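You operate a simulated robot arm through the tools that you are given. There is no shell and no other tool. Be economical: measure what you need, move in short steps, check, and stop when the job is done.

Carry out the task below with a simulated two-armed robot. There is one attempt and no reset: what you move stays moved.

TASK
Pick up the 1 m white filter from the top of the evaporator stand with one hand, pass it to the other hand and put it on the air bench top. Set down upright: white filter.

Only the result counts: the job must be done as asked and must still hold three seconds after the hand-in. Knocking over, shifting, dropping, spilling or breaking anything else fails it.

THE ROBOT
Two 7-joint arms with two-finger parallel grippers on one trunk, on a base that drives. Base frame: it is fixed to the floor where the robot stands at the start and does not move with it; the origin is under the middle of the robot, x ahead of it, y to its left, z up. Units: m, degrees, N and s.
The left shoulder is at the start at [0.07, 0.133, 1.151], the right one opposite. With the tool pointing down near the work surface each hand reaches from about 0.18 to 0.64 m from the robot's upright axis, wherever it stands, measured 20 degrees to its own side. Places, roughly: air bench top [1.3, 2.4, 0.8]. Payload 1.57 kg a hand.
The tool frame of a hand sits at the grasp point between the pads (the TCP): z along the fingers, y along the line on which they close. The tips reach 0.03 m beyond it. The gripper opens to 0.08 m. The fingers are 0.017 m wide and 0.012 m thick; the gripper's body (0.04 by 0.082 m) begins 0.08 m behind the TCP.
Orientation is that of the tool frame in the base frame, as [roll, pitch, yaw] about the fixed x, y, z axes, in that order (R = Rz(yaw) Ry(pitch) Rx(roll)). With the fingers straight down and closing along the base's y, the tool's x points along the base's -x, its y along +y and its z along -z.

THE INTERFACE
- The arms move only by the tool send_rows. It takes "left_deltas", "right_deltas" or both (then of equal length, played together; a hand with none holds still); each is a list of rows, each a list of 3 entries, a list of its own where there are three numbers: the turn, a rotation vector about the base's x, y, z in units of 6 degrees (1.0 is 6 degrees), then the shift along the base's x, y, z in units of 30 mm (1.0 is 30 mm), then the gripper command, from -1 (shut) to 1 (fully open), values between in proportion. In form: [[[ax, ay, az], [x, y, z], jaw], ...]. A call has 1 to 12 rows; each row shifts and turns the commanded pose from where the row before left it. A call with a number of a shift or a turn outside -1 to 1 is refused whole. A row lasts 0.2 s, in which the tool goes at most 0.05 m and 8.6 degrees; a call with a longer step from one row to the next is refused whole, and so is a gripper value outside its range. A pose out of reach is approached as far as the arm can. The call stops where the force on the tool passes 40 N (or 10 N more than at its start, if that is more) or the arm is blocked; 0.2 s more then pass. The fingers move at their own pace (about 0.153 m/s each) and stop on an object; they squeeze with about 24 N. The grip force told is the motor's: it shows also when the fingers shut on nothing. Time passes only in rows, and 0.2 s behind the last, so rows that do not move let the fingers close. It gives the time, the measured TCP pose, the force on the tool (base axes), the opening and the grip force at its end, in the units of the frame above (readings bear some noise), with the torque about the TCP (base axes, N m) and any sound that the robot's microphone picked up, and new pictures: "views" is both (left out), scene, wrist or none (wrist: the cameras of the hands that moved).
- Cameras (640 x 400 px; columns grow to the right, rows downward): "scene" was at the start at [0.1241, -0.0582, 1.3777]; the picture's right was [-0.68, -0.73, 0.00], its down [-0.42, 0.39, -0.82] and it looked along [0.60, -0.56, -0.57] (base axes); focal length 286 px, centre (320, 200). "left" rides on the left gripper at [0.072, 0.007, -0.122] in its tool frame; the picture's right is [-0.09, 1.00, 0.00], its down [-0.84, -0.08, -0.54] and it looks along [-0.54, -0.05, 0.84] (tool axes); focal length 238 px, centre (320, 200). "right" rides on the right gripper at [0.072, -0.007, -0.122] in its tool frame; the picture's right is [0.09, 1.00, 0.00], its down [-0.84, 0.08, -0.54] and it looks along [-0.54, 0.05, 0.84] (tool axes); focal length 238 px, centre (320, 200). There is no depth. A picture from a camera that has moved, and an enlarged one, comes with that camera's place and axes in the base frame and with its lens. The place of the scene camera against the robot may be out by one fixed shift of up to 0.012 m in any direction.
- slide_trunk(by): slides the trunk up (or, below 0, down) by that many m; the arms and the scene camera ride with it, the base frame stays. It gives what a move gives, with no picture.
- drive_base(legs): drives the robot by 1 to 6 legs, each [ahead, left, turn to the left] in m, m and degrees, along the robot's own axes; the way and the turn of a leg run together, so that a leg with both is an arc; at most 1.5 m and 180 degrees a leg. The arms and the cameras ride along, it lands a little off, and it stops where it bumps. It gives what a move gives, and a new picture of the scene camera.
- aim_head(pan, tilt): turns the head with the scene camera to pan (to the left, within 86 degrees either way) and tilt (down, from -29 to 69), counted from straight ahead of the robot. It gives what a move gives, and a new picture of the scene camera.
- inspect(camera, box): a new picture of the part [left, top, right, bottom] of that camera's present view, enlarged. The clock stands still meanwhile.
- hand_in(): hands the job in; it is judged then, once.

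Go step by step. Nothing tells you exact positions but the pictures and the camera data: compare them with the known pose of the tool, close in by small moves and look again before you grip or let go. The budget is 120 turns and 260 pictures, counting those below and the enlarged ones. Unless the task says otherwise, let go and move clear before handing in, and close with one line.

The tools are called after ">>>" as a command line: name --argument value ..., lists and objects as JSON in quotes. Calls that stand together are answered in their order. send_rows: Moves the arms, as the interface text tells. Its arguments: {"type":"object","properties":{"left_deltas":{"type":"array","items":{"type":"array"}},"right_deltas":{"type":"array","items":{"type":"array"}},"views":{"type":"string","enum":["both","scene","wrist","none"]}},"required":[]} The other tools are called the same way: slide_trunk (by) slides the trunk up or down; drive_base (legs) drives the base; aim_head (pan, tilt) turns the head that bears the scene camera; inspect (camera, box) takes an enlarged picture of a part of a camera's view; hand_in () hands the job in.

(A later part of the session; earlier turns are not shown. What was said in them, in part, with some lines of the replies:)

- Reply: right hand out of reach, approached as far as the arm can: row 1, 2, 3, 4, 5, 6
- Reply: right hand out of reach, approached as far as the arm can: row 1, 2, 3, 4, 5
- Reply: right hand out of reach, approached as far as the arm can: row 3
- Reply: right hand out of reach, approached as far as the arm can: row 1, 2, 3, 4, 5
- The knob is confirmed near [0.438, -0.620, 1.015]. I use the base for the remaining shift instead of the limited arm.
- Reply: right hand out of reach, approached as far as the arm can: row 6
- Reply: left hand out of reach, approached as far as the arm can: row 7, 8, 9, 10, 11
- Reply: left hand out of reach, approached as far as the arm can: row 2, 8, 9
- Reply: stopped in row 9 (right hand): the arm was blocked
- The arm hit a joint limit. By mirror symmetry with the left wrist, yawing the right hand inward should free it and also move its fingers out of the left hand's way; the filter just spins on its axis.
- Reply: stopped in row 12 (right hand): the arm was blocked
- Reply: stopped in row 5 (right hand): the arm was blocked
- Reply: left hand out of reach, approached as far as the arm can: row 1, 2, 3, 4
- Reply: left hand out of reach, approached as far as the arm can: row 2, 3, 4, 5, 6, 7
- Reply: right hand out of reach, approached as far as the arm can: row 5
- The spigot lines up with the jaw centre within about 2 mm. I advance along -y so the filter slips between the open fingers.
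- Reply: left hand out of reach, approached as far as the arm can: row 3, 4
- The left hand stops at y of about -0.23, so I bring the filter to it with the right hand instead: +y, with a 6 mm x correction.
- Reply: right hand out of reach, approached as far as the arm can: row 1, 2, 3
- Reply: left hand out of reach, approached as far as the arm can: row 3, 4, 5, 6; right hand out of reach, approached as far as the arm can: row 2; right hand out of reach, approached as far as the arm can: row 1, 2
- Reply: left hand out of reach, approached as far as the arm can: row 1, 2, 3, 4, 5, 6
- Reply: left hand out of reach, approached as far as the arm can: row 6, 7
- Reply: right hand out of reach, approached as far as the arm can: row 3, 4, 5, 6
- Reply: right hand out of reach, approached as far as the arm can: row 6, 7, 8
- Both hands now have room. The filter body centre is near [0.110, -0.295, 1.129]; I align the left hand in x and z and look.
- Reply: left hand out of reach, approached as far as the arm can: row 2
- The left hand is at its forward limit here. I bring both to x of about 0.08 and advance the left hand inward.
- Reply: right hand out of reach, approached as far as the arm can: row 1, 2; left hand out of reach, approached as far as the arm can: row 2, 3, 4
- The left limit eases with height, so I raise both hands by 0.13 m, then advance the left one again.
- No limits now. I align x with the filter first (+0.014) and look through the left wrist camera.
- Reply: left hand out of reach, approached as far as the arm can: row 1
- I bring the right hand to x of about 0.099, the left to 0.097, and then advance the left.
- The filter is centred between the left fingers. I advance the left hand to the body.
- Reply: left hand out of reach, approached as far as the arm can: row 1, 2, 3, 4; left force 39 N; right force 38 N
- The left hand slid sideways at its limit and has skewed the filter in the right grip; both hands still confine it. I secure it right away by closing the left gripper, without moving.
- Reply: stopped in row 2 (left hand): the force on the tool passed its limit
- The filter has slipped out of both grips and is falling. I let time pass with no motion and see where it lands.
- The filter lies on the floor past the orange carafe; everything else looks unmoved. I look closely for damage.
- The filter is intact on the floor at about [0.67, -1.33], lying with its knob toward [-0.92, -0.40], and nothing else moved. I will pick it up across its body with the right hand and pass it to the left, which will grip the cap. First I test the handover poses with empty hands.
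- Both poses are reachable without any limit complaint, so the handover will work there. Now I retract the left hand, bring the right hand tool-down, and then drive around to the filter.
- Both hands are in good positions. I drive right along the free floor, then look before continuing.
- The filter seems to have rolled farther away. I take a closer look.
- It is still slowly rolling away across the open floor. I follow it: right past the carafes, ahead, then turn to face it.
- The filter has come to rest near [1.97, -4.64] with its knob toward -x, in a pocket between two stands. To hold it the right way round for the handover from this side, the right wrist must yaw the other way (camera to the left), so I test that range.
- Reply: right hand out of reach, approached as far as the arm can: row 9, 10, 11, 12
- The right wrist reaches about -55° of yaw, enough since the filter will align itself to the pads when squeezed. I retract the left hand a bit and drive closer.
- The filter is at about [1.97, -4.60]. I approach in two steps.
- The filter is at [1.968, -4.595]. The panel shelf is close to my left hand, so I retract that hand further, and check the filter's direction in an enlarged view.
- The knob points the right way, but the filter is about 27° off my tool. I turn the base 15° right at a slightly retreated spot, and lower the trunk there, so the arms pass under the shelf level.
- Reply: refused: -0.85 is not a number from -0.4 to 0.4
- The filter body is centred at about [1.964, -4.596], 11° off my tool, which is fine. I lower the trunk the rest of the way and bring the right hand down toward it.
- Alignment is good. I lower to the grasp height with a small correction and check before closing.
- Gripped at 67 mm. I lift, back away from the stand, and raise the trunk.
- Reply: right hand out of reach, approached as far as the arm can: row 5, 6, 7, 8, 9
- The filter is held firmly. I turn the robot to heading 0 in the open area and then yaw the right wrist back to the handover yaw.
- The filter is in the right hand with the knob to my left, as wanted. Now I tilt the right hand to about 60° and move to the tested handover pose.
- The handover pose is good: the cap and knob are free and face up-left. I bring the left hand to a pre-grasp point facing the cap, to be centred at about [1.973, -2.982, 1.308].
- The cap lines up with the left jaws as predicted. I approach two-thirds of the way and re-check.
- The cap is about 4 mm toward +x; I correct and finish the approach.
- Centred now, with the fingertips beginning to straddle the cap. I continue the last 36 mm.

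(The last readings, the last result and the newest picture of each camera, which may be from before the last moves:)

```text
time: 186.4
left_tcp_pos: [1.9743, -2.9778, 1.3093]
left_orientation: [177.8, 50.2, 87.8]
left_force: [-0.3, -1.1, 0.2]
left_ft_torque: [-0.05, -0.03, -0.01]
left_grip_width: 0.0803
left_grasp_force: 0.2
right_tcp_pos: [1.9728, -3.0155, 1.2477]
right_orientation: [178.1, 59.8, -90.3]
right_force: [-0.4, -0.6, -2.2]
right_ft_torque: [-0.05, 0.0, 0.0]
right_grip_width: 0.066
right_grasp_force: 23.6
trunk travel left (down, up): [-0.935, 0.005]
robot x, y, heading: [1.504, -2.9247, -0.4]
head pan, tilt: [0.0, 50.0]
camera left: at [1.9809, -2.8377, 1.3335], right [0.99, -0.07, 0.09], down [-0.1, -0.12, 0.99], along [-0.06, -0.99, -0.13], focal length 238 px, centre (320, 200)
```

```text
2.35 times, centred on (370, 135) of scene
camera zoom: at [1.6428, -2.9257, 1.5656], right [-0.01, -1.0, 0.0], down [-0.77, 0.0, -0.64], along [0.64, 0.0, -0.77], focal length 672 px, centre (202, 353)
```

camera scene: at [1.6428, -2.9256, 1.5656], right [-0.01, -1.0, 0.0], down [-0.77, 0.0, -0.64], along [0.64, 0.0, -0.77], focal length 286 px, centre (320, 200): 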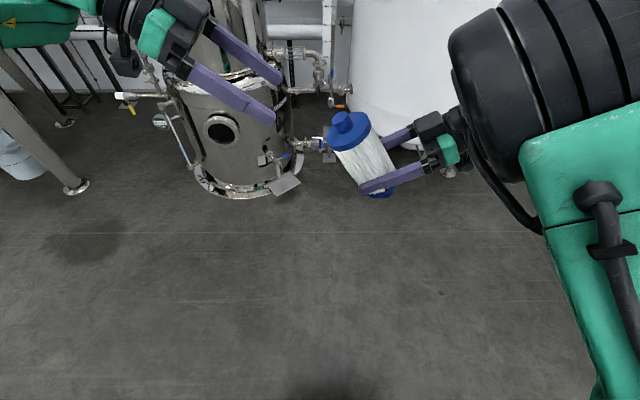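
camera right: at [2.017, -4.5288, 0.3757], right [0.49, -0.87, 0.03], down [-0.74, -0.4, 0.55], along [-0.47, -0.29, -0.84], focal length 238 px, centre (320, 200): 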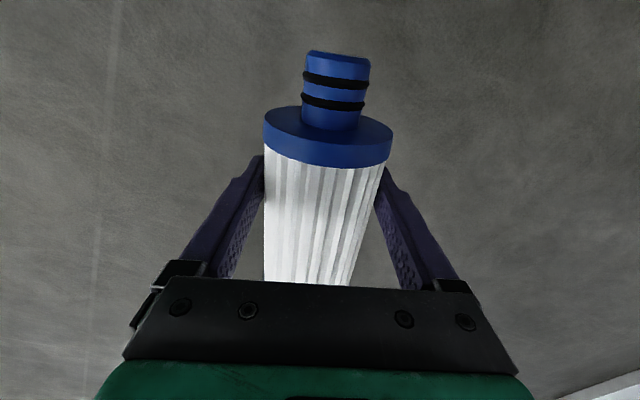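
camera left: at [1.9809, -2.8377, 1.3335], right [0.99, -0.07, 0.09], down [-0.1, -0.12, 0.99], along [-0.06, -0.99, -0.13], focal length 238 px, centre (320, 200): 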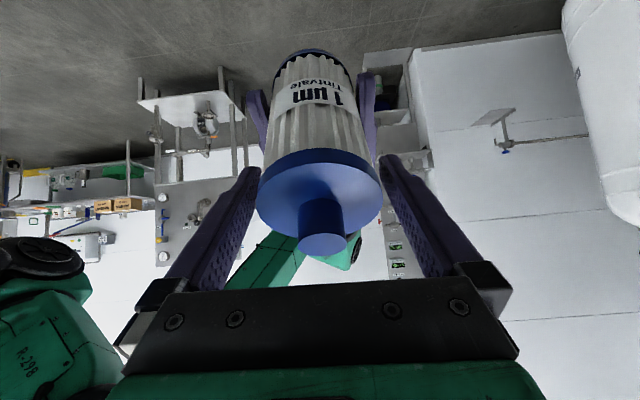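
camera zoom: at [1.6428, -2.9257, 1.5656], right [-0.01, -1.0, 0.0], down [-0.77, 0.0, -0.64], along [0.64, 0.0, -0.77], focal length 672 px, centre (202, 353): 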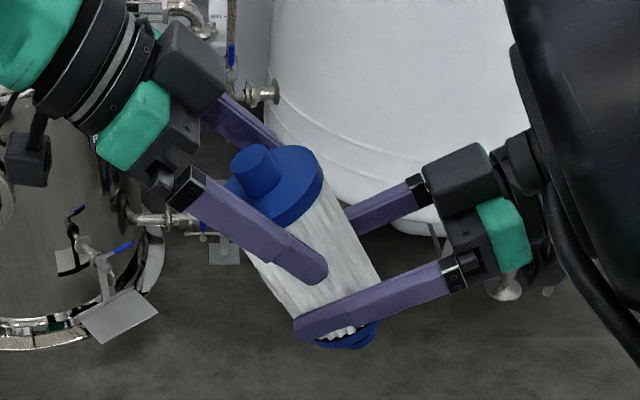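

The left fingers straddle the cap and upper body with no contact. I close the left gripper.

>>> send_rows --left_deltas '[[[0, 0, 0], [0, 0, 0], 0.8], [[0, 0, 0], [0, 0, 0], 0.6], [[0, 0, 0], [0, 0, 0], 0], [[0, 0, 0], [0, 0, 0], -1], [[0, 0, 0], [0, 0, 0], -1], [[0, 0, 0], [0, 0, 0], -1]]' --views "wrist"

```text
time: 187.8
left_tcp_pos: [1.9732, -2.9772, 1.3099]
left_orientation: [178.0, 50.0, 87.9]
left_force: [-5.0, -0.1, 0.3]
left_ft_torque: [0.04, 0.41, -0.12]
left_grip_width: 0.0672
left_grasp_force: 24.3
right_tcp_pos: [1.9727, -3.0161, 1.2468]
right_orientation: [178.3, 59.7, -90.3]
right_force: [4.4, -0.1, -2.7]
right_ft_torque: [0.01, -0.13, -0.02]
right_grip_width: 0.066
right_grasp_force: 25.0
trunk travel left (down, up): [-0.935, 0.005]
robot x, y, heading: [1.5051, -2.929, -0.4]
head pan, tilt: [0.0, 50.0]
camera left: at [1.9808, -2.8378, 1.3335], right [0.99, -0.07, 0.09], down [-0.1, -0.12, 0.99], along [-0.06, -0.99, -0.13], focal length 238 px, centre (320, 200)
```

left: 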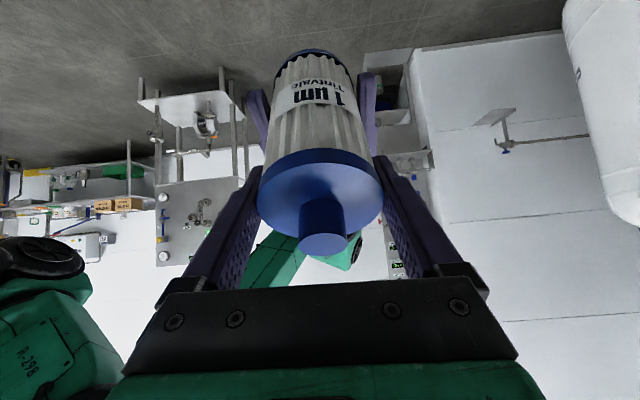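

Both hands grip it (left at 67 mm, 24 N). I open the right gripper and check that the left hold carries it.

>>> send_rows --right_deltas '[[[0, 0, 0], [0, 0, 0], 0.8], [[0, 0, 0], [0, 0, 0], 1], [[0, 0, 0], [0, 0, 0], 1]]' --views "scene"

```text
time: 188.6
left_tcp_pos: [1.9725, -2.9774, 1.3098]
left_orientation: [178.0, 50.1, 87.8]
left_force: [0.0, 0.0, -0.3]
left_ft_torque: [0.03, 0.04, -0.02]
left_grip_width: 0.0671
left_grasp_force: 23.8
right_tcp_pos: [1.9731, -3.0165, 1.2474]
right_orientation: [178.1, 59.7, -90.4]
right_force: [-0.3, 0.1, 0.2]
right_ft_torque: [0.01, 0.01, 0.0]
right_grip_width: 0.0801
right_grasp_force: 0.1
trunk travel left (down, up): [-0.935, 0.005]
robot x, y, heading: [1.5026, -2.9263, -0.3]
head pan, tilt: [0.0, 50.0]
camera scene: at [1.6429, -2.9258, 1.5656], right [-0.01, -1.0, 0.0], down [-0.77, 0.0, -0.64], along [0.64, 0.0, -0.77], focal length 286 px, centre (320, 200)
```

scene: 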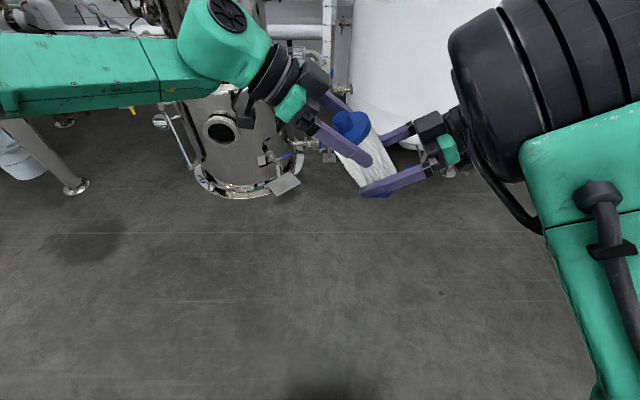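

>>> send_rows --right_deltas '[[[0, 0, 0], [0, -0.3, 0.17], 1], [[0, 0, 0], [0, -0.5, 0.29], 1], [[0, 0, 0], [0, -0.8, 0.46], 1], [[0, 0, 0], [0, -0.8, 0.46], 1], [[0, 0, 0], [0, -0.8, 0.3], 1], [[0, 0, 0], [0, -0.9, 0], 1], [[0, 0, 0], [0, -0.9, 0], 1], [[0, 0, 0], [0, 0, 0], 1]]' --views "scene"

```text
time: 190.4
left_tcp_pos: [1.9724, -2.9776, 1.3088]
left_orientation: [178.0, 50.1, 87.9]
left_force: [-0.7, -0.5, -0.4]
left_ft_torque: [0.02, 0.01, -0.03]
left_grip_width: 0.0671
left_grasp_force: 24.3
right_tcp_pos: [1.9719, -3.1664, 1.2975]
right_orientation: [178.2, 59.7, -90.3]
right_force: [-0.4, -0.2, -0.6]
right_ft_torque: [0.01, -0.01, 0.0]
right_grip_width: 0.0798
right_grasp_force: 0.0
trunk travel left (down, up): [-0.935, 0.005]
robot x, y, heading: [1.5063, -2.9253, -0.2]
head pan, tilt: [0.0, 50.0]
camera scene: at [1.6429, -2.9253, 1.5656], right [-0.01, -1.0, 0.0], down [-0.77, 0.0, -0.64], along [0.64, 0.0, -0.77], focal length 286 px, centre (320, 200)
```

scene: 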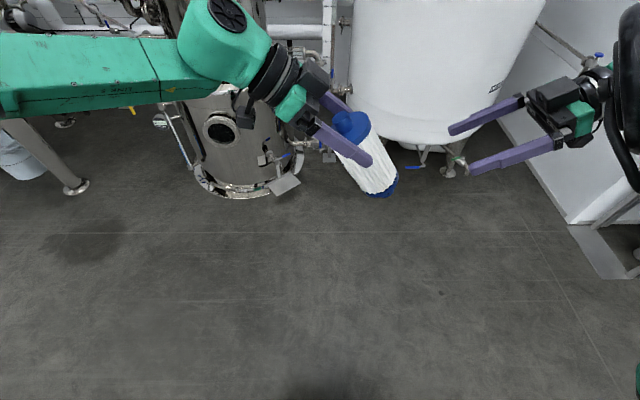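

The handover is complete and the left hand holds the filter firmly. I turn it upright by un-tilting the left hand 30°, moving outward slightly, and check.

>>> send_rows --left_deltas '[[[0, 0, 0], [0, 0.5, 0.2], -1], [[0.7, 0, 0], [0, 0.5, 0.2], -1], [[0.7, 0, 0], [0, 0.5, 0], -1], [[0.7, 0, 0], [0, 0.5, 0], -1], [[0.7, 0, 0], [0, 0.5, 0], -1], [[0.7, 0, 0], [0, 0.5, 0], -1], [[0.7, 0, 0], [0, 0.5, 0], -1], [[0.7, 0, 0], [0, 0.5, 0], -1], [[0, 0, 0], [0, 0, 0], -1]]' --views "both"

```text
time: 192.4
left_tcp_pos: [1.9731, -2.8569, 1.3214]
left_orientation: [179.0, 20.6, 88.5]
left_force: [-0.6, 0.9, -2.0]
left_ft_torque: [-0.04, 0.01, 0.0]
left_grip_width: 0.0671
left_grasp_force: 24.2
right_tcp_pos: [1.9718, -3.166, 1.2984]
right_orientation: [178.1, 59.7, -90.2]
right_force: [0.6, 0.3, -0.5]
right_ft_torque: [0.02, -0.02, 0.0]
right_grip_width: 0.0798
right_grasp_force: 0.0
trunk travel left (down, up): [-0.935, 0.005]
robot x, y, heading: [1.5079, -2.9287, -0.5]
head pan, tilt: [0.0, 50.0]
camera scene: at [1.6428, -2.9258, 1.5656], right [-0.01, -1.0, 0.0], down [-0.77, 0.0, -0.64], along [0.64, 0.0, -0.77], focal length 286 px, centre (320, 200)
camera left: at [1.9809, -2.7467, 1.4115], right [0.99, -0.11, 0.05], down [-0.1, -0.59, 0.8], along [-0.06, -0.8, -0.6], focal length 238 px, centre (320, 200)
```

scene: 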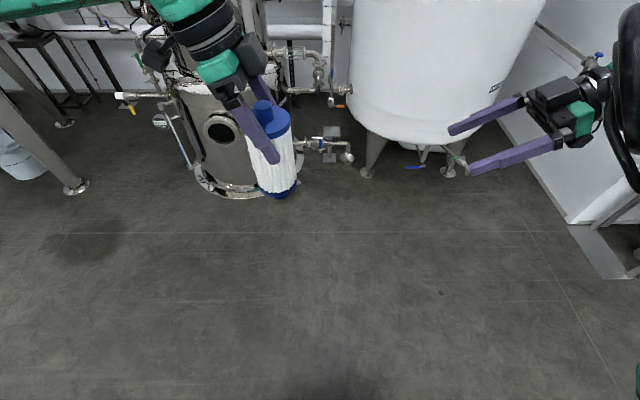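
left: 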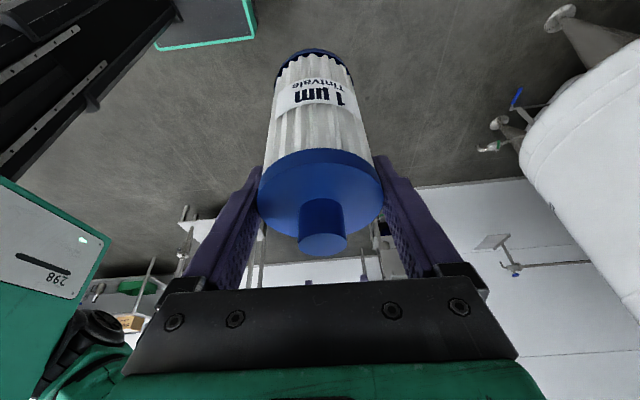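

Filter upright in the left hand. Now I drive back through the known free corridor to the north side of the room and look toward the bench.

>>> drive_base --legs '[[0, 1.18, 0], [-1.0, 0, 0], [-0.95, 0, 0], [0, 1.4, 0]]'

>>> aim_head --pan 75 --tilt 25

```text
time: 214.4
left_tcp_pos: [0.044, -0.2556, 1.3222]
left_orientation: [179.1, 20.7, 88.2]
left_force: [-0.4, 0.0, -2.6]
left_ft_torque: [0.01, -0.01, -0.01]
left_grip_width: 0.067
left_grasp_force: 24.2
right_tcp_pos: [0.0416, -0.5644, 1.2973]
right_orientation: [178.2, 59.7, -90.5]
right_force: [0.7, -0.6, 0.9]
right_ft_torque: [-0.01, -0.01, 0.0]
right_grip_width: 0.0798
right_grasp_force: 0.1
trunk travel left (down, up): [-0.935, 0.005]
robot x, y, heading: [-0.4218, -0.3209, -0.9]
head pan, tilt: [0.0, 50.0]
camera scene: at [-0.2866, -0.3217, 1.5656], right [-0.01, -1.0, 0.0], down [-0.77, 0.01, -0.64], along [0.64, -0.01, -0.77], focal length 286 px, centre (320, 200)
```

scene: 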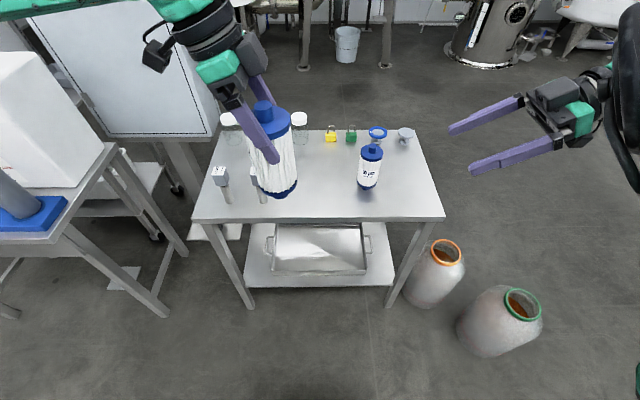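

```text
time: 215.8
left_tcp_pos: [0.0442, -0.2553, 1.3208]
left_orientation: [179.1, 20.7, 88.2]
left_force: [0.5, -0.6, -2.3]
left_ft_torque: [0.03, 0.0, -0.03]
left_grip_width: 0.0669
left_grasp_force: 23.9
right_tcp_pos: [0.0412, -0.5634, 1.2978]
right_orientation: [178.1, 59.8, -90.6]
right_force: [0.1, 0.0, 0.6]
right_ft_torque: [0.01, -0.01, 0.0]
right_grip_width: 0.0798
right_grasp_force: 0.1
trunk travel left (down, up): [-0.935, 0.005]
robot x, y, heading: [-0.4256, -0.3223, -0.6]
head pan, tilt: [75.0, 25.0]
camera scene: at [-0.3386, -0.2311, 1.6031], right [0.96, -0.27, 0.0], down [-0.11, -0.41, -0.91], along [0.24, 0.87, -0.42], focal length 286 px, centre (320, 200)
```

scene: 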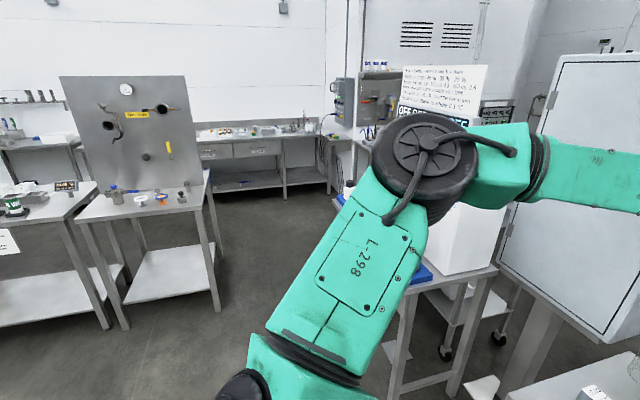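

The bench area lies behind the cart. I turn to face +y and advance into the gap between the cart and the panel table to get a clear view.

>>> drive_base --legs '[[0, 0, 90.6], [0.9, -0.25, 0]]'

>>> aim_head --pan -40 --tilt 25

```text
time: 224.6
left_tcp_pos: [-0.235, 1.0436, 1.3219]
left_orientation: [179.0, 20.6, 178.2]
left_force: [0.4, -0.3, -1.8]
left_ft_torque: [-0.01, -0.01, 0.05]
left_grip_width: 0.0668
left_grasp_force: 24.0
right_tcp_pos: [0.0734, 1.0402, 1.2993]
right_orientation: [178.3, 59.6, -0.5]
right_force: [0.7, 0.4, 0.1]
right_ft_torque: [-0.01, 0.04, 0.02]
right_grip_width: 0.0802
right_grasp_force: 0.0
trunk travel left (down, up): [-0.935, 0.005]
robot x, y, heading: [-0.17, 0.5784, 89.4]
head pan, tilt: [75.0, 25.0]
camera scene: at [-0.2469, 0.6522, 1.6032], right [0.27, 0.96, 0.0], down [0.41, -0.11, -0.91], along [-0.87, 0.24, -0.42], focal length 286 px, centre (320, 200)
```

scene: 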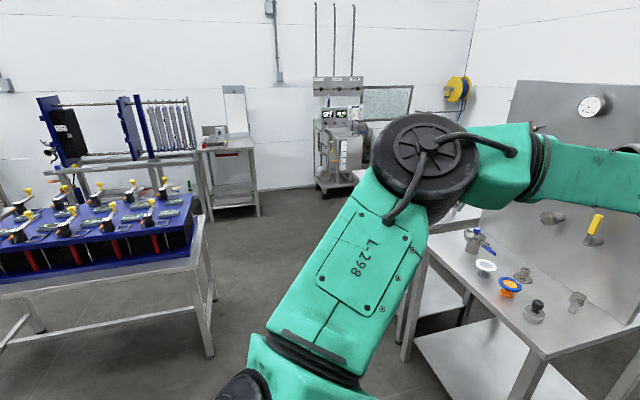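

```text
time: 226.5
left_tcp_pos: [-0.2357, 1.0446, 1.3212]
left_orientation: [179.2, 20.8, 178.3]
left_force: [0.0, 0.4, -1.8]
left_ft_torque: [0.01, 0.02, 0.01]
left_grip_width: 0.0662
left_grasp_force: 24.8
right_tcp_pos: [0.0745, 1.0405, 1.2972]
right_orientation: [178.2, 59.7, -0.6]
right_force: [0.1, 1.6, 0.5]
right_ft_torque: [-0.01, -0.02, 0.02]
right_grip_width: 0.0801
right_grasp_force: 0.0
trunk travel left (down, up): [-0.935, 0.005]
robot x, y, heading: [-0.1634, 0.579, 89.3]
head pan, tilt: [-40.0, 25.0]
camera scene: at [-0.0978, 0.699, 1.6031], right [0.76, -0.65, 0.0], down [-0.27, -0.32, -0.91], along [0.59, 0.69, -0.42], focal length 286 px, centre (320, 200)
```

scene: 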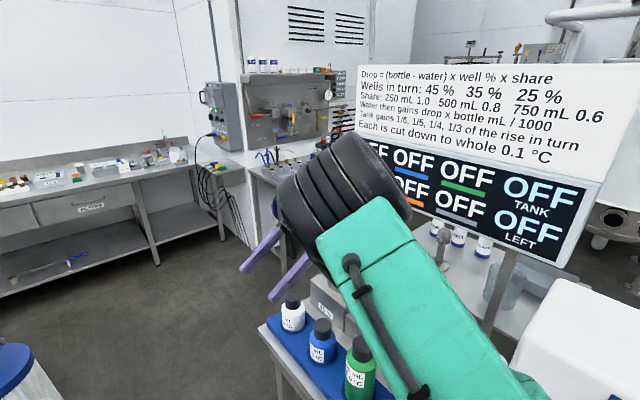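

The air bench is the one in the corner with the valve panel. I advance a bit farther to see its top clearly.

>>> drive_base --legs '[[0.55, 0.02, 0]]'

>>> aim_head --pan -45 --tilt 35

```text
time: 229.7
left_tcp_pos: [-0.2477, 1.5957, 1.3221]
left_orientation: [178.9, 20.7, 178.2]
left_force: [0.5, -0.7, -1.9]
left_ft_torque: [0.02, -0.01, 0.0]
left_grip_width: 0.0667
left_grasp_force: 24.2
right_tcp_pos: [0.0597, 1.5929, 1.2983]
right_orientation: [178.3, 59.7, -0.4]
right_force: [1.1, -0.9, 0.4]
right_ft_torque: [0.0, 0.03, -0.02]
right_grip_width: 0.0801
right_grasp_force: 0.0
trunk travel left (down, up): [-0.935, 0.005]
robot x, y, heading: [-0.1828, 1.1273, 89.3]
head pan, tilt: [-40.0, 25.0]
camera scene: at [-0.1122, 1.2499, 1.6033], right [0.76, -0.65, 0.0], down [-0.27, -0.32, -0.91], along [0.59, 0.69, -0.42], focal length 286 px, centre (320, 200)
```

scene: 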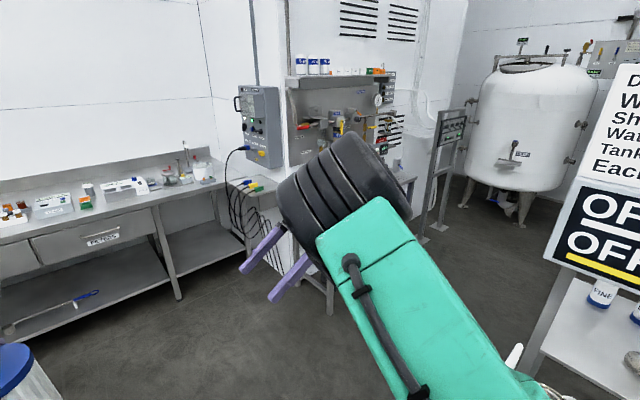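

```text
time: 230.4
left_tcp_pos: [-0.2494, 1.5973, 1.3208]
left_orientation: [179.1, 20.7, 178.2]
left_force: [-0.5, -0.2, -1.3]
left_ft_torque: [0.03, 0.0, -0.01]
left_grip_width: 0.0666
left_grasp_force: 23.9
right_tcp_pos: [0.0603, 1.5945, 1.2977]
right_orientation: [178.2, 59.7, -0.6]
right_force: [0.5, -0.4, -0.7]
right_ft_torque: [-0.03, -0.01, -0.01]
right_grip_width: 0.0799
right_grasp_force: 0.0
trunk travel left (down, up): [-0.935, 0.005]
robot x, y, heading: [-0.1825, 1.1311, 89.2]
head pan, tilt: [-45.0, 35.0]
camera scene: at [-0.1093, 1.2436, 1.5875], right [0.7, -0.71, 0.0], down [-0.41, -0.4, -0.82], along [0.58, 0.57, -0.57], focal length 286 px, centre (320, 200)
```

scene: 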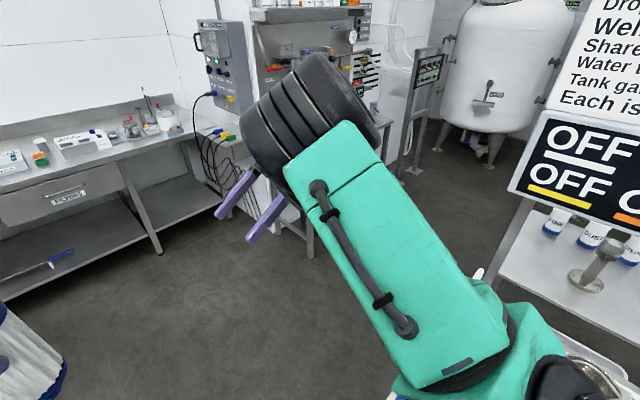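

My own arm blocks the view. I turn slightly right to keep the left elbow clear of the grey panel, go forward, and then turn toward the bench.

>>> drive_base --legs '[[0, 0, -15], [0.5, 0, 0], [0, 0, -34]]'

>>> aim_head --pan 0 --tilt 30

```text
time: 235.9
left_tcp_pos: [0.2605, 1.9687, 1.3215]
left_orientation: [179.2, 20.9, 129.2]
left_force: [0.5, -0.1, -1.8]
left_ft_torque: [0.0, -0.01, 0.03]
left_grip_width: 0.0666
left_grasp_force: 23.7
right_tcp_pos: [0.4601, 1.7336, 1.2968]
right_orientation: [178.0, 59.6, -49.6]
right_force: [0.5, -0.3, 0.8]
right_ft_torque: [0.0, 0.0, 0.01]
right_grip_width: 0.0802
right_grasp_force: 0.0
trunk travel left (down, up): [-0.935, 0.005]
robot x, y, heading: [-0.048, 1.6093, 40.2]
head pan, tilt: [-45.0, 35.0]
camera scene: at [0.0857, 1.6384, 1.5874], right [-0.08, -1.0, 0.0], down [-0.57, 0.04, -0.82], along [0.82, -0.07, -0.57], focal length 286 px, centre (320, 200)
```

scene: 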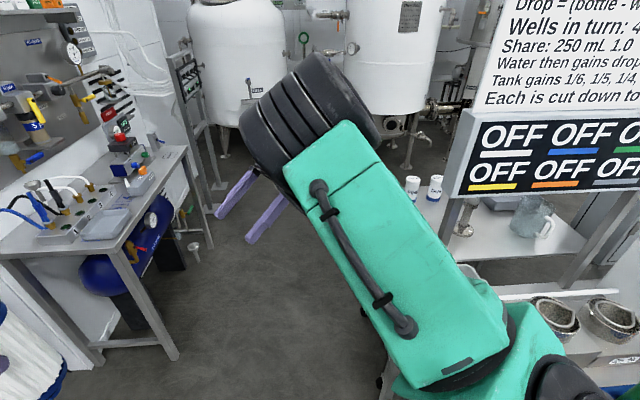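

```text
time: 237.0
left_tcp_pos: [0.2593, 1.9656, 1.3216]
left_orientation: [179.0, 20.7, 129.3]
left_force: [-0.3, 0.2, -2.3]
left_ft_torque: [0.02, 0.01, 0.02]
left_grip_width: 0.0666
left_grasp_force: 23.8
right_tcp_pos: [0.4601, 1.731, 1.2979]
right_orientation: [178.2, 59.7, -49.6]
right_force: [-0.1, 0.3, 0.7]
right_ft_torque: [-0.03, -0.01, 0.04]
right_grip_width: 0.08
right_grasp_force: 0.1
trunk travel left (down, up): [-0.935, 0.005]
robot x, y, heading: [-0.0472, 1.6082, 40.2]
head pan, tilt: [0.0, 30.0]
camera scene: at [0.0672, 1.7026, 1.5951], right [0.65, -0.76, 0.0], down [-0.38, -0.32, -0.87], along [0.66, 0.56, -0.5], focal length 286 px, centre (320, 200)
```

scene: 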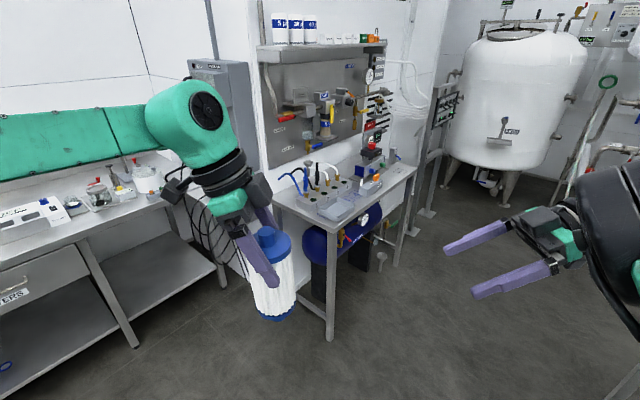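

I see the air bench: a top with tubes, trays and fittings, front edge at about y = 2.34, x from 0.93 to 1.83. I zoom to find free space.

>>> inspect --camera "scene" --box '[250, 130, 430, 250]'

```text
3.33 times, centred on (340, 190) of scene
camera zoom: at [0.0672, 1.7026, 1.5951], right [0.65, -0.76, 0.0], down [-0.38, -0.32, -0.87], along [0.66, 0.56, -0.5], focal length 952 px, centre (253, 233)
```

zoom: 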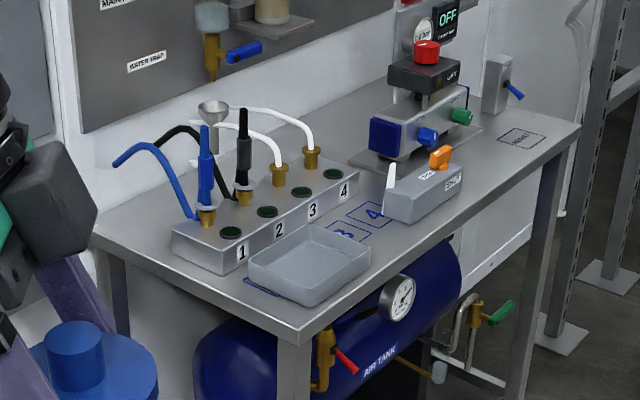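

The front-right patch of the bench top, around [1.63, 2.41], is free. I turn to face the bench and slide along its front, keeping the hands clear of it.

>>> drive_base --legs '[[0, 0, 49.8], [0.12, -1.4, 0]]'

>>> aim_head --pan 0 --tilt 45

```text
time: 246.2
left_tcp_pos: [1.2754, 2.2014, 1.3225]
left_orientation: [179.1, 20.7, 179.0]
left_force: [0.1, -0.4, -2.9]
left_ft_torque: [0.03, 0.0, 0.0]
left_grip_width: 0.0664
left_grasp_force: 24.3
right_tcp_pos: [1.5844, 2.2024, 1.2981]
right_orientation: [178.1, 59.6, 0.3]
right_force: [1.2, 0.2, 0.2]
right_ft_torque: [0.0, 0.03, -0.01]
right_grip_width: 0.08
right_grasp_force: 0.1
trunk travel left (down, up): [-0.935, 0.005]
robot x, y, heading: [1.3487, 1.733, 90.1]
head pan, tilt: [0.0, 30.0]
camera scene: at [1.3568, 1.8771, 1.5951], right [1.0, 0.0, 0.0], down [0.0, -0.5, -0.87], along [0.0, 0.87, -0.5], focal length 286 px, centre (320, 200)
```

scene: 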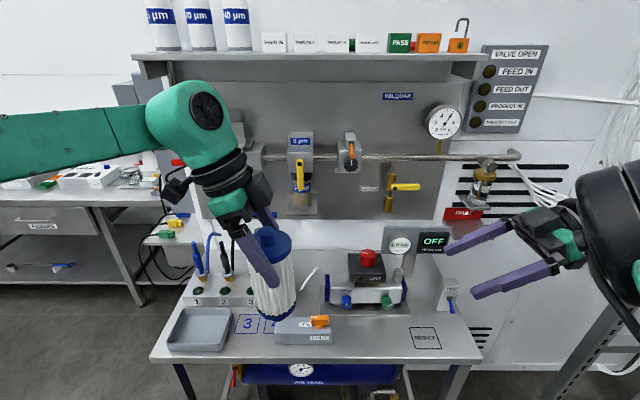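

```text
time: 247.0
left_tcp_pos: [1.2768, 2.2012, 1.3214]
left_orientation: [179.1, 20.7, 179.0]
left_force: [0.5, 0.1, -1.8]
left_ft_torque: [0.0, 0.01, 0.0]
left_grip_width: 0.0666
left_grasp_force: 24.2
right_tcp_pos: [1.5854, 2.203, 1.2977]
right_orientation: [178.1, 59.7, 0.2]
right_force: [-0.4, -0.3, -0.6]
right_ft_torque: [-0.01, -0.03, 0.02]
right_grip_width: 0.0801
right_grasp_force: 0.1
trunk travel left (down, up): [-0.935, 0.005]
robot x, y, heading: [1.3442, 1.7343, 90.3]
head pan, tilt: [0.0, 45.0]
camera scene: at [1.3578, 1.868, 1.5726], right [1.0, 0.0, 0.0], down [0.0, -0.71, -0.71], along [0.0, 0.71, -0.71], focal length 286 px, centre (320, 200)
```

scene: 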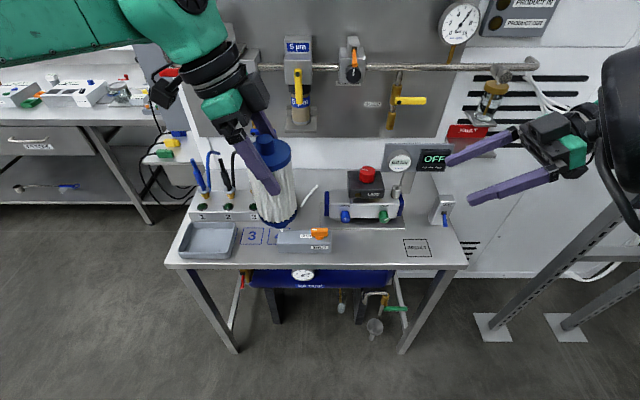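

Clear view now: a free patch lies at about [1.52, 2.41], between the grey box and the marked square. I first pull the right hand back and outward so it stays clear when the trunk lowers.

>>> send_rows --right_deltas '[[[0, 0, 0], [0.8, 0, 0], -1], [[0, 0, 0], [0.8, 0, 0], -1], [[0, 0, 0], [0.8, -0.2, 0], -1], [[0, 0, 0], [0.8, -0.4, 0], -1], [[0, 0, 0], [0.5, -0.8, 0], -1], [[0, 0, 0], [0, -0.9, 0], -1], [[0, 0, 0], [0, -0.9, 0], -1], [[0, 0, 0], [0, -0.9, 0], -1], [[0, 0, 0], [0, -0.9, 0], -1], [[0, 0, 0], [0, -0.9, 0], -1]]' --views "none"

>>> drive_base --legs '[[0.2, -0.24, 0]]'

```text
time: 249.2
left_tcp_pos: [1.2762, 2.1995, 1.3221]
left_orientation: [178.9, 20.8, 178.9]
left_force: [0.0, -0.4, -1.4]
left_ft_torque: [0.02, 0.0, -0.01]
left_grip_width: 0.0665
left_grasp_force: 24.2
right_tcp_pos: [1.694, 2.0231, 1.2981]
right_orientation: [178.2, 59.9, 0.3]
right_force: [0.1, 0.3, 0.7]
right_ft_torque: [0.04, -0.06, -0.03]
right_grip_width: 0.0
right_grasp_force: 21.9
trunk travel left (down, up): [-0.935, 0.005]
robot x, y, heading: [1.3475, 1.7339, 90.3]
head pan, tilt: [0.0, 45.0]
```

```text
time: 251.3
left_tcp_pos: [1.5128, 2.4013, 1.3226]
left_orientation: [178.9, 20.7, 179.0]
left_force: [0.1, 0.2, -2.7]
left_ft_torque: [0.02, -0.03, 0.03]
left_grip_width: 0.0666
left_grasp_force: 24.0
right_tcp_pos: [1.9323, 2.2257, 1.2993]
right_orientation: [178.3, 59.5, 0.4]
right_force: [-0.4, 0.8, -0.3]
right_ft_torque: [0.01, 0.04, 0.01]
right_grip_width: 0.0
right_grasp_force: 21.1
trunk travel left (down, up): [-0.935, 0.005]
robot x, y, heading: [1.591, 1.9325, 90.2]
head pan, tilt: [0.0, 45.0]
camera scene: at [1.5945, 2.0681, 1.5727], right [1.0, 0.0, 0.0], down [0.0, -0.71, -0.71], along [0.0, 0.71, -0.71], focal length 286 px, centre (320, 200)
```

scene: 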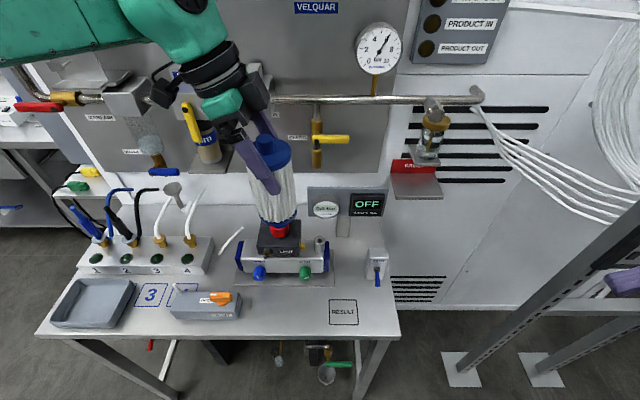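

The hand is above the free patch. I zoom in to check the filter's lean before lowering.

>>> inspect --camera "scene" --box '[220, 120, 340, 250]'

```text
3.08 times, centred on (280, 185) of scene
camera zoom: at [1.5945, 2.0681, 1.5727], right [1.0, 0.0, 0.0], down [0.0, -0.71, -0.71], along [0.0, 0.71, -0.71], focal length 879 px, centre (443, 246)
```

zoom: 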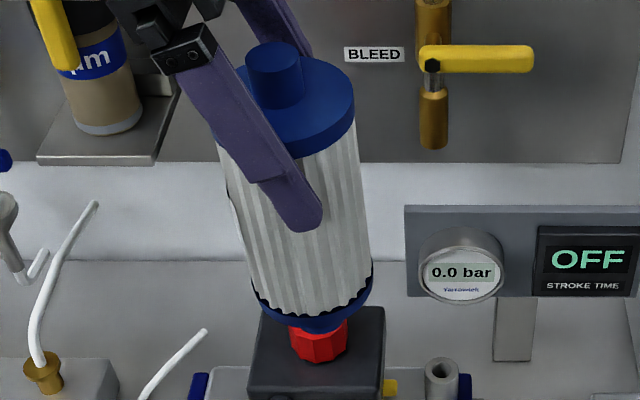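

The filter leans about 1–2° only. I correct that, shift slightly to centre it on the free patch, and lower the trunk in steps.

>>> send_rows --left_deltas '[[[0, 0.25, 0], [-0.5, 0.5, 0], -1], [[0, 0, 0], [0, 0, 0], -1]]' --views "none"

>>> slide_trunk --by -0.33

>>> send_rows --left_deltas '[[[0, 0, 0], [0, 0, 0], -1]]' --views "both"

```text
time: 251.9
left_tcp_pos: [1.4992, 2.4185, 1.3212]
left_orientation: [179.2, 19.2, 179.0]
left_force: [0.1, -0.3, -1.6]
left_ft_torque: [-0.02, -0.01, 0.02]
left_grip_width: 0.0665
left_grasp_force: 23.7
right_tcp_pos: [1.9334, 2.2264, 1.2978]
right_orientation: [178.2, 59.6, 0.2]
right_force: [-0.5, -0.3, -0.7]
right_ft_torque: [-0.02, -0.01, 0.01]
right_grip_width: 0.0003
right_grasp_force: 21.4
trunk travel left (down, up): [-0.935, 0.005]
robot x, y, heading: [1.5907, 1.9372, 90.3]
head pan, tilt: [0.0, 45.0]
```

```text
time: 255.2
left_tcp_pos: [1.5012, 2.4184, 0.9933]
left_orientation: [178.9, 19.3, 179.0]
left_force: [-0.9, 1.5, 6.8]
left_ft_torque: [0.02, 0.31, 0.0]
left_grip_width: 0.0662
left_grasp_force: 23.9
right_tcp_pos: [1.935, 2.2254, 0.9685]
right_orientation: [178.3, 59.7, 0.2]
right_force: [-0.1, 0.4, 0.1]
right_ft_torque: [0.02, -0.03, 0.01]
right_grip_width: 0.0
right_grasp_force: 21.0
trunk travel left (down, up): [-0.605, 0.335]
robot x, y, heading: [1.5901, 1.9366, 90.1]
head pan, tilt: [0.0, 45.0]
```

```text
time: 255.6
left_tcp_pos: [1.4998, 2.4191, 0.9934]
left_orientation: [178.9, 19.3, 179.1]
left_force: [-2.3, 3.6, 10.0]
left_ft_torque: [0.25, 0.27, -0.04]
left_grip_width: 0.0663
left_grasp_force: 23.6
right_tcp_pos: [1.9345, 2.2254, 0.9689]
right_orientation: [178.2, 59.7, 0.3]
right_force: [-0.5, 0.2, -0.2]
right_ft_torque: [-0.03, 0.0, 0.0]
right_grip_width: 0.0
right_grasp_force: 21.4
trunk travel left (down, up): [-0.605, 0.335]
robot x, y, heading: [1.5893, 1.9364, 90.3]
head pan, tilt: [0.0, 45.0]
camera scene: at [1.5972, 2.0693, 1.2428], right [1.0, 0.0, 0.0], down [0.0, -0.71, -0.71], along [0.0, 0.71, -0.71], focal length 286 px, centre (320, 200)
camera left: at [1.3927, 2.425, 1.0851], right [0.1, 0.99, 0.05], down [0.61, -0.1, 0.79], along [0.79, -0.05, -0.62], focal length 238 px, centre (320, 200)
```

scene: 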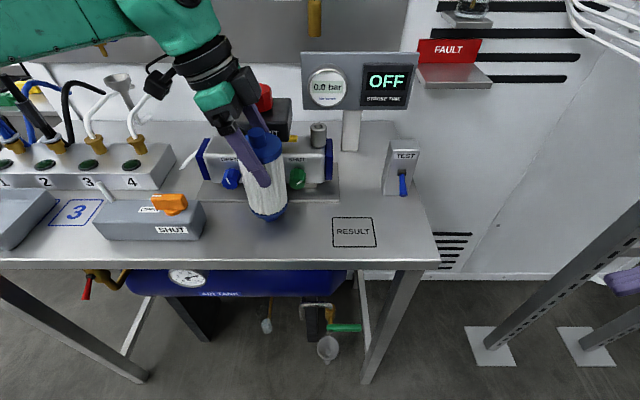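
left: 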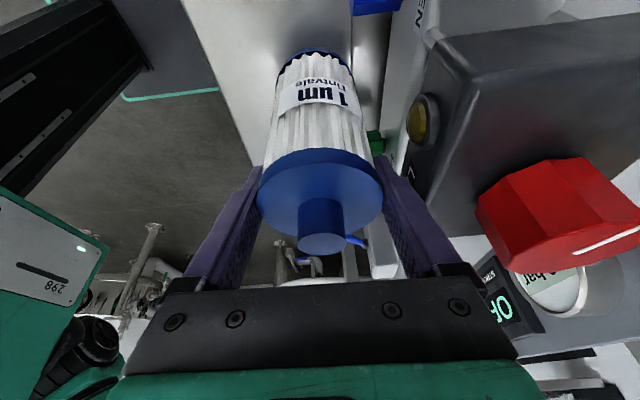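

There is contact (about 8 N up) at TCP z = 0.993, so the bench top is near z = 0.86. I zoom in to confirm that the filter stands on the free top and touches nothing else.

>>> inspect --camera "scene" --box '[190, 120, 350, 250]'

>>> inspect --camera "left" --box '[230, 0, 450, 200]'

```text
3.08 times, centred on (270, 185) of scene
camera zoom: at [1.5972, 2.0693, 1.2428], right [1.0, 0.0, 0.0], down [0.0, -0.71, -0.71], along [0.0, 0.71, -0.71], focal length 879 px, centre (474, 246)
```

zoom: 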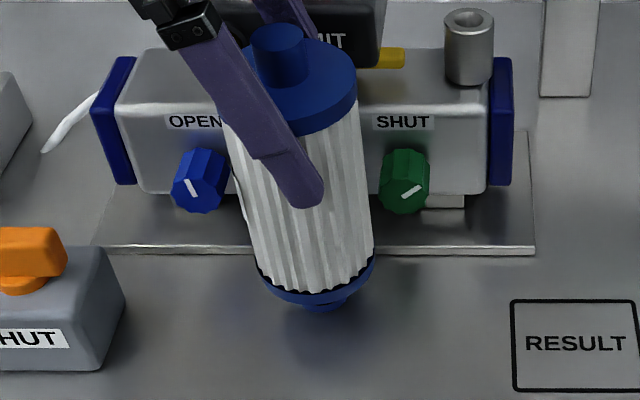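

```text
2.00 times, centred on (340, 100) of left
camera zoom: at [1.3927, 2.425, 1.0851], right [0.1, 0.99, 0.05], down [0.61, -0.1, 0.79], along [0.79, -0.05, -0.62], focal length 477 px, centre (280, 400)
```

zoom: 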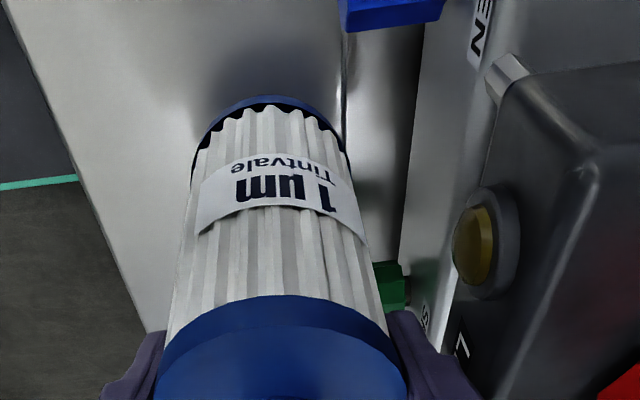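

It stands on the bare top just in front of the unit's plate. For more finger clearance to the unit, I lift 12 mm, shift 20 mm toward the front, and set down again gently.

>>> send_rows --left_deltas '[[[0, 0, 0], [0, 0, 0.5], -1], [[0, 0, 0], [0, -0.35, 0], -1], [[0, 0, 0], [0, -0.35, 0], -1], [[0, 0, 0], [0, 0, 0], -1]]' --views "none"

>>> send_rows --left_deltas '[[[0, 0, 0], [0, 0, -0.2], -1], [[0, 0, 0], [0, 0, -0.1], -1], [[0, 0, 0], [0, 0, 0], -1]]' --views "scene"

>>> inspect --camera "scene" --box '[190, 120, 350, 260]'

```text
time: 256.6
left_tcp_pos: [1.499, 2.3989, 1.006]
left_orientation: [179.2, 19.2, 179.1]
left_force: [0.1, -0.2, -1.2]
left_ft_torque: [-0.01, -0.01, -0.02]
left_grip_width: 0.0663
left_grasp_force: 24.0
right_tcp_pos: [1.9349, 2.2272, 0.967]
right_orientation: [178.1, 59.7, 0.1]
right_force: [-0.4, 1.1, 0.2]
right_ft_torque: [0.0, 0.04, -0.04]
right_grip_width: 0.0003
right_grasp_force: 21.4
trunk travel left (down, up): [-0.605, 0.335]
robot x, y, heading: [1.5849, 1.9353, 90.0]
head pan, tilt: [0.0, 45.0]
```

```text
time: 257.4
left_tcp_pos: [1.501, 2.3972, 0.9983]
left_orientation: [179.1, 19.1, 179.0]
left_force: [-0.3, -0.3, -1.8]
left_ft_torque: [0.0, 0.02, 0.01]
left_grip_width: 0.0663
left_grasp_force: 23.7
right_tcp_pos: [1.934, 2.226, 0.9683]
right_orientation: [178.1, 59.7, 0.2]
right_force: [0.5, -0.5, 0.1]
right_ft_torque: [0.0, 0.04, -0.06]
right_grip_width: 0.0
right_grasp_force: 21.2
trunk travel left (down, up): [-0.605, 0.335]
robot x, y, heading: [1.5915, 1.9362, 90.2]
head pan, tilt: [0.0, 45.0]
camera scene: at [1.5972, 2.0704, 1.2425], right [1.0, 0.0, 0.0], down [0.0, -0.71, -0.71], along [0.0, 0.71, -0.71], focal length 286 px, centre (320, 200)
```

scene: 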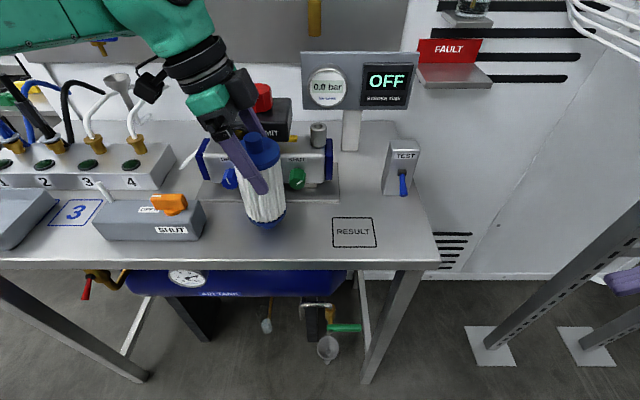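

```text
2.86 times, centred on (270, 190) of scene
camera zoom: at [1.5972, 2.0704, 1.2425], right [1.0, 0.0, 0.0], down [0.0, -0.71, -0.71], along [0.0, 0.71, -0.71], focal length 816 px, centre (463, 229)
```

zoom: 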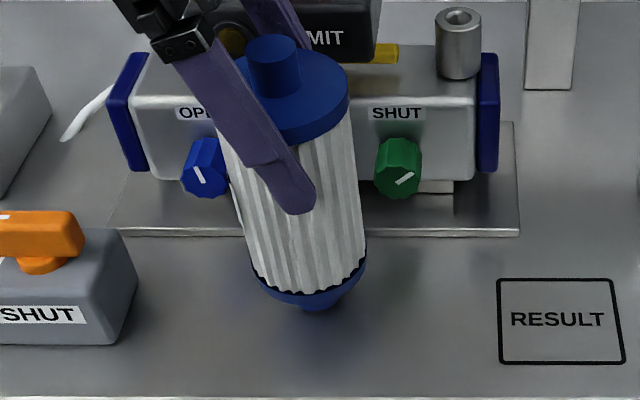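

The filter now has good clearance all round and looks upright. I lower in millimetre steps until it touches.

>>> send_rows --left_deltas '[[[0, 0, 0], [0, 0, -0.05], -1], [[0, 0, 0], [0, 0, -0.05], -1], [[0, 0, 0], [0, 0, 0], -1]]' --views "none"

```text
time: 258.2
left_tcp_pos: [1.5005, 2.3977, 0.9935]
left_orientation: [179.0, 19.2, 179.0]
left_force: [0.4, -0.1, -1.5]
left_ft_torque: [0.01, 0.05, -0.01]
left_grip_width: 0.0667
left_grasp_force: 23.6
right_tcp_pos: [1.934, 2.2263, 0.9684]
right_orientation: [178.2, 59.7, 0.2]
right_force: [0.0, 0.4, 1.0]
right_ft_torque: [-0.01, -0.03, 0.0]
right_grip_width: 0.0
right_grasp_force: 21.0
trunk travel left (down, up): [-0.605, 0.335]
robot x, y, heading: [1.5882, 1.9363, 90.0]
head pan, tilt: [0.0, 45.0]
```

>>> send_rows --left_deltas '[[[0, 0, 0], [0, 0, -0.06], -1], [[0, 0, 0], [0, 0, -0.06], -1], [[0, 0, 0], [0, 0, 0], -1]]' --views "none"

>>> inspect --camera "scene" --box '[220, 170, 320, 240]'

```text
time: 259.0
left_tcp_pos: [1.4993, 2.3953, 0.9921]
left_orientation: [178.8, 19.3, 179.1]
left_force: [-2.6, 2.2, 12.2]
left_ft_torque: [0.3, 0.47, -0.05]
left_grip_width: 0.0665
left_grasp_force: 24.0
right_tcp_pos: [1.9338, 2.2247, 0.969]
right_orientation: [178.3, 59.7, 0.2]
right_force: [0.3, 0.0, 0.1]
right_ft_torque: [0.0, -0.01, 0.01]
right_grip_width: 0.0
right_grasp_force: 21.7
trunk travel left (down, up): [-0.605, 0.335]
robot x, y, heading: [1.5906, 1.939, 90.1]
head pan, tilt: [0.0, 45.0]
```

```text
5.71 times, centred on (270, 205) of scene
camera zoom: at [1.5969, 2.0689, 1.2429], right [1.0, 0.0, 0.0], down [0.0, -0.71, -0.71], along [0.0, 0.71, -0.71], focal length 1632 px, centre (606, 171)
```

zoom: 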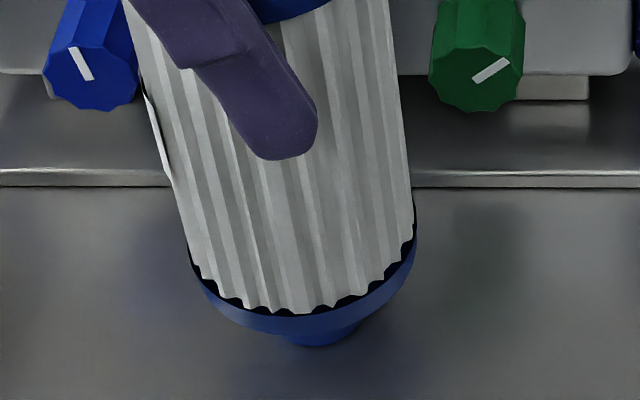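

Contact with the bench top at the same height as before. I relax the pressure by a millimetre and open the fingers slowly.

>>> send_rows --left_deltas '[[[0, 0, 0], [0, 0, 0.03], -1], [[0, 0, 0], [0, 0, 0], 0.66], [[0, 0, 0], [0, 0, 0], 0.7], [[0, 0, 0], [0, 0, 0], 0.75], [[0, 0, 0], [0, 0, 0], 0.8], [[0, 0, 0], [0, 0, 0], 0.9], [[0, 0, 0], [0, 0, 0], 1], [[0, 0, 0], [0, 0, 0], 1]]' --views "both"

>>> inspect --camera "scene" --box '[190, 120, 350, 260]'

```text
time: 260.8
left_tcp_pos: [1.5014, 2.3971, 0.9923]
left_orientation: [179.2, 19.1, 179.1]
left_force: [0.0, 0.4, -0.1]
left_ft_torque: [0.04, 0.02, 0.01]
left_grip_width: 0.0799
left_grasp_force: 0.1
right_tcp_pos: [1.9355, 2.2264, 0.9686]
right_orientation: [178.1, 59.7, 0.2]
right_force: [0.0, -0.6, 0.4]
right_ft_torque: [0.02, 0.03, 0.0]
right_grip_width: 0.0001
right_grasp_force: 21.2
trunk travel left (down, up): [-0.605, 0.335]
robot x, y, heading: [1.5864, 1.939, 90.1]
head pan, tilt: [0.0, 45.0]
camera scene: at [1.5974, 2.0701, 1.2426], right [1.0, 0.0, 0.0], down [0.0, -0.71, -0.71], along [0.0, 0.71, -0.71], focal length 286 px, centre (320, 200)
camera left: at [1.3929, 2.4047, 1.0844], right [0.1, 0.99, 0.05], down [0.61, -0.1, 0.79], along [0.79, -0.05, -0.62], focal length 238 px, centre (320, 200)
```

scene: 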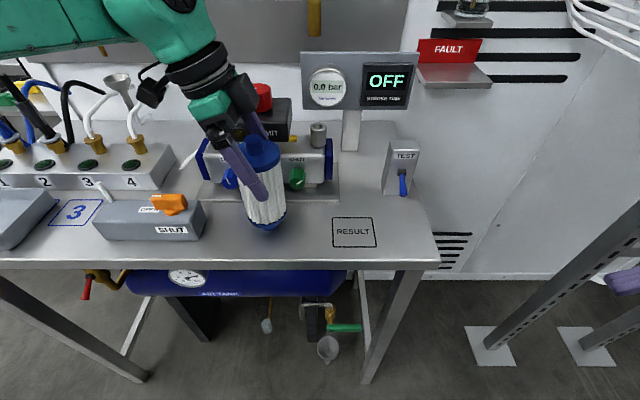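
left: 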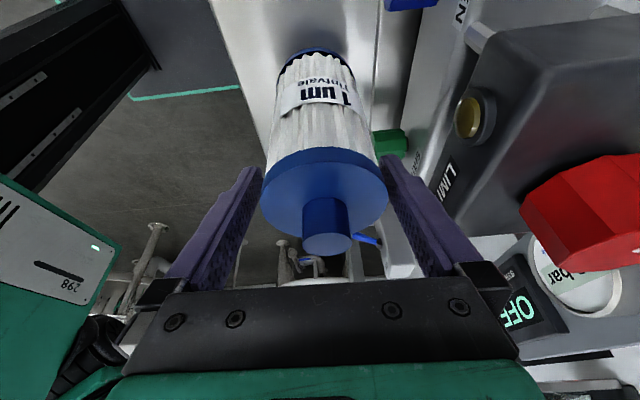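

```text
2.86 times, centred on (270, 190) of scene
camera zoom: at [1.5974, 2.0701, 1.2426], right [1.0, 0.0, 0.0], down [0.0, -0.71, -0.71], along [0.0, 0.71, -0.71], focal length 816 px, centre (463, 229)
```

zoom: 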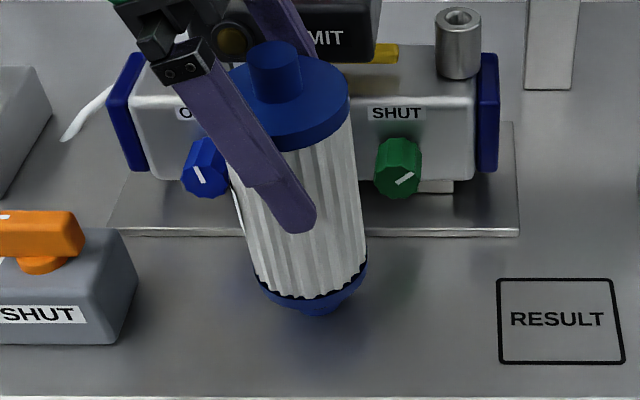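

Released and standing on its own. I withdraw the left hand along its finger axis, slowly at first.

>>> send_rows --left_deltas '[[[0, 0, 0], [-0.1, 0, 0.28], 1], [[0, 0, 0], [-0.1, 0, 0.28], 1], [[0, 0, 0], [-0.13, 0, 0.38], 1], [[0, 0, 0], [-0.2, 0, 0.57], 1], [[0, 0, 0], [-0.26, 0, 0.76], 1], [[0, 0, 0], [-0.3, 0, 0.9], 1], [[0, 0, 0], [-0.3, 0, 0.9], 1], [[0, 0, 0], [0, 0, 0], 1]]' --views "both"

```text
time: 262.6
left_tcp_pos: [1.4583, 2.3976, 1.1138]
left_orientation: [179.0, 19.3, 179.0]
left_force: [-0.3, -0.1, -0.7]
left_ft_torque: [0.0, 0.01, 0.02]
left_grip_width: 0.0801
left_grasp_force: 0.1
right_tcp_pos: [1.9348, 2.2258, 0.9679]
right_orientation: [178.1, 59.8, 0.1]
right_force: [-0.4, -0.5, 1.0]
right_ft_torque: [-0.02, 0.0, 0.0]
right_grip_width: 0.0
right_grasp_force: 21.0
trunk travel left (down, up): [-0.605, 0.335]
robot x, y, heading: [1.5844, 1.9382, 90.2]
head pan, tilt: [0.0, 45.0]
camera scene: at [1.5974, 2.07, 1.2426], right [1.0, 0.0, 0.0], down [0.0, -0.71, -0.71], along [0.0, 0.71, -0.71], focal length 286 px, centre (320, 200)
camera left: at [1.3513, 2.4046, 1.2064], right [0.1, 0.99, 0.05], down [0.61, -0.1, 0.79], along [0.79, -0.05, -0.62], focal length 238 px, centre (320, 200)
```

scene: 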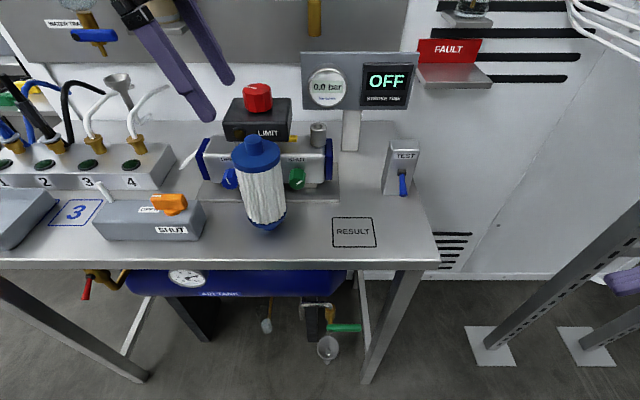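
left: 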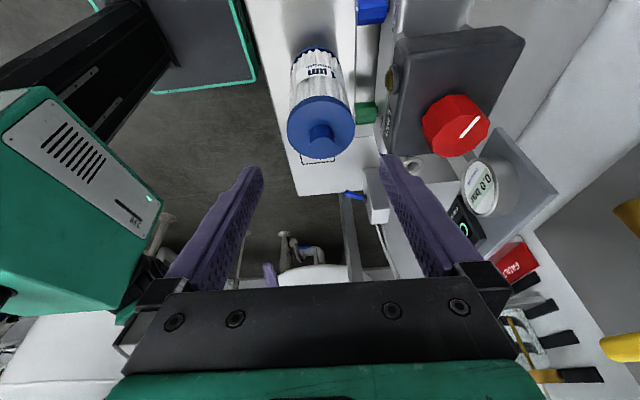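

The filter stands upright and free on the air bench top with the hands clear, so I hand in.

>>> hand_in

```text
The job is handed in.
```

The 1 µm white filter is standing upright on the air bench top, set down by the left hand after a pass from the right. On the first pass attempt it fell and rolled across the floor. I picked it up again with the right hand and repeated the pass, and as far as I could see nothing else was moved or damaged.
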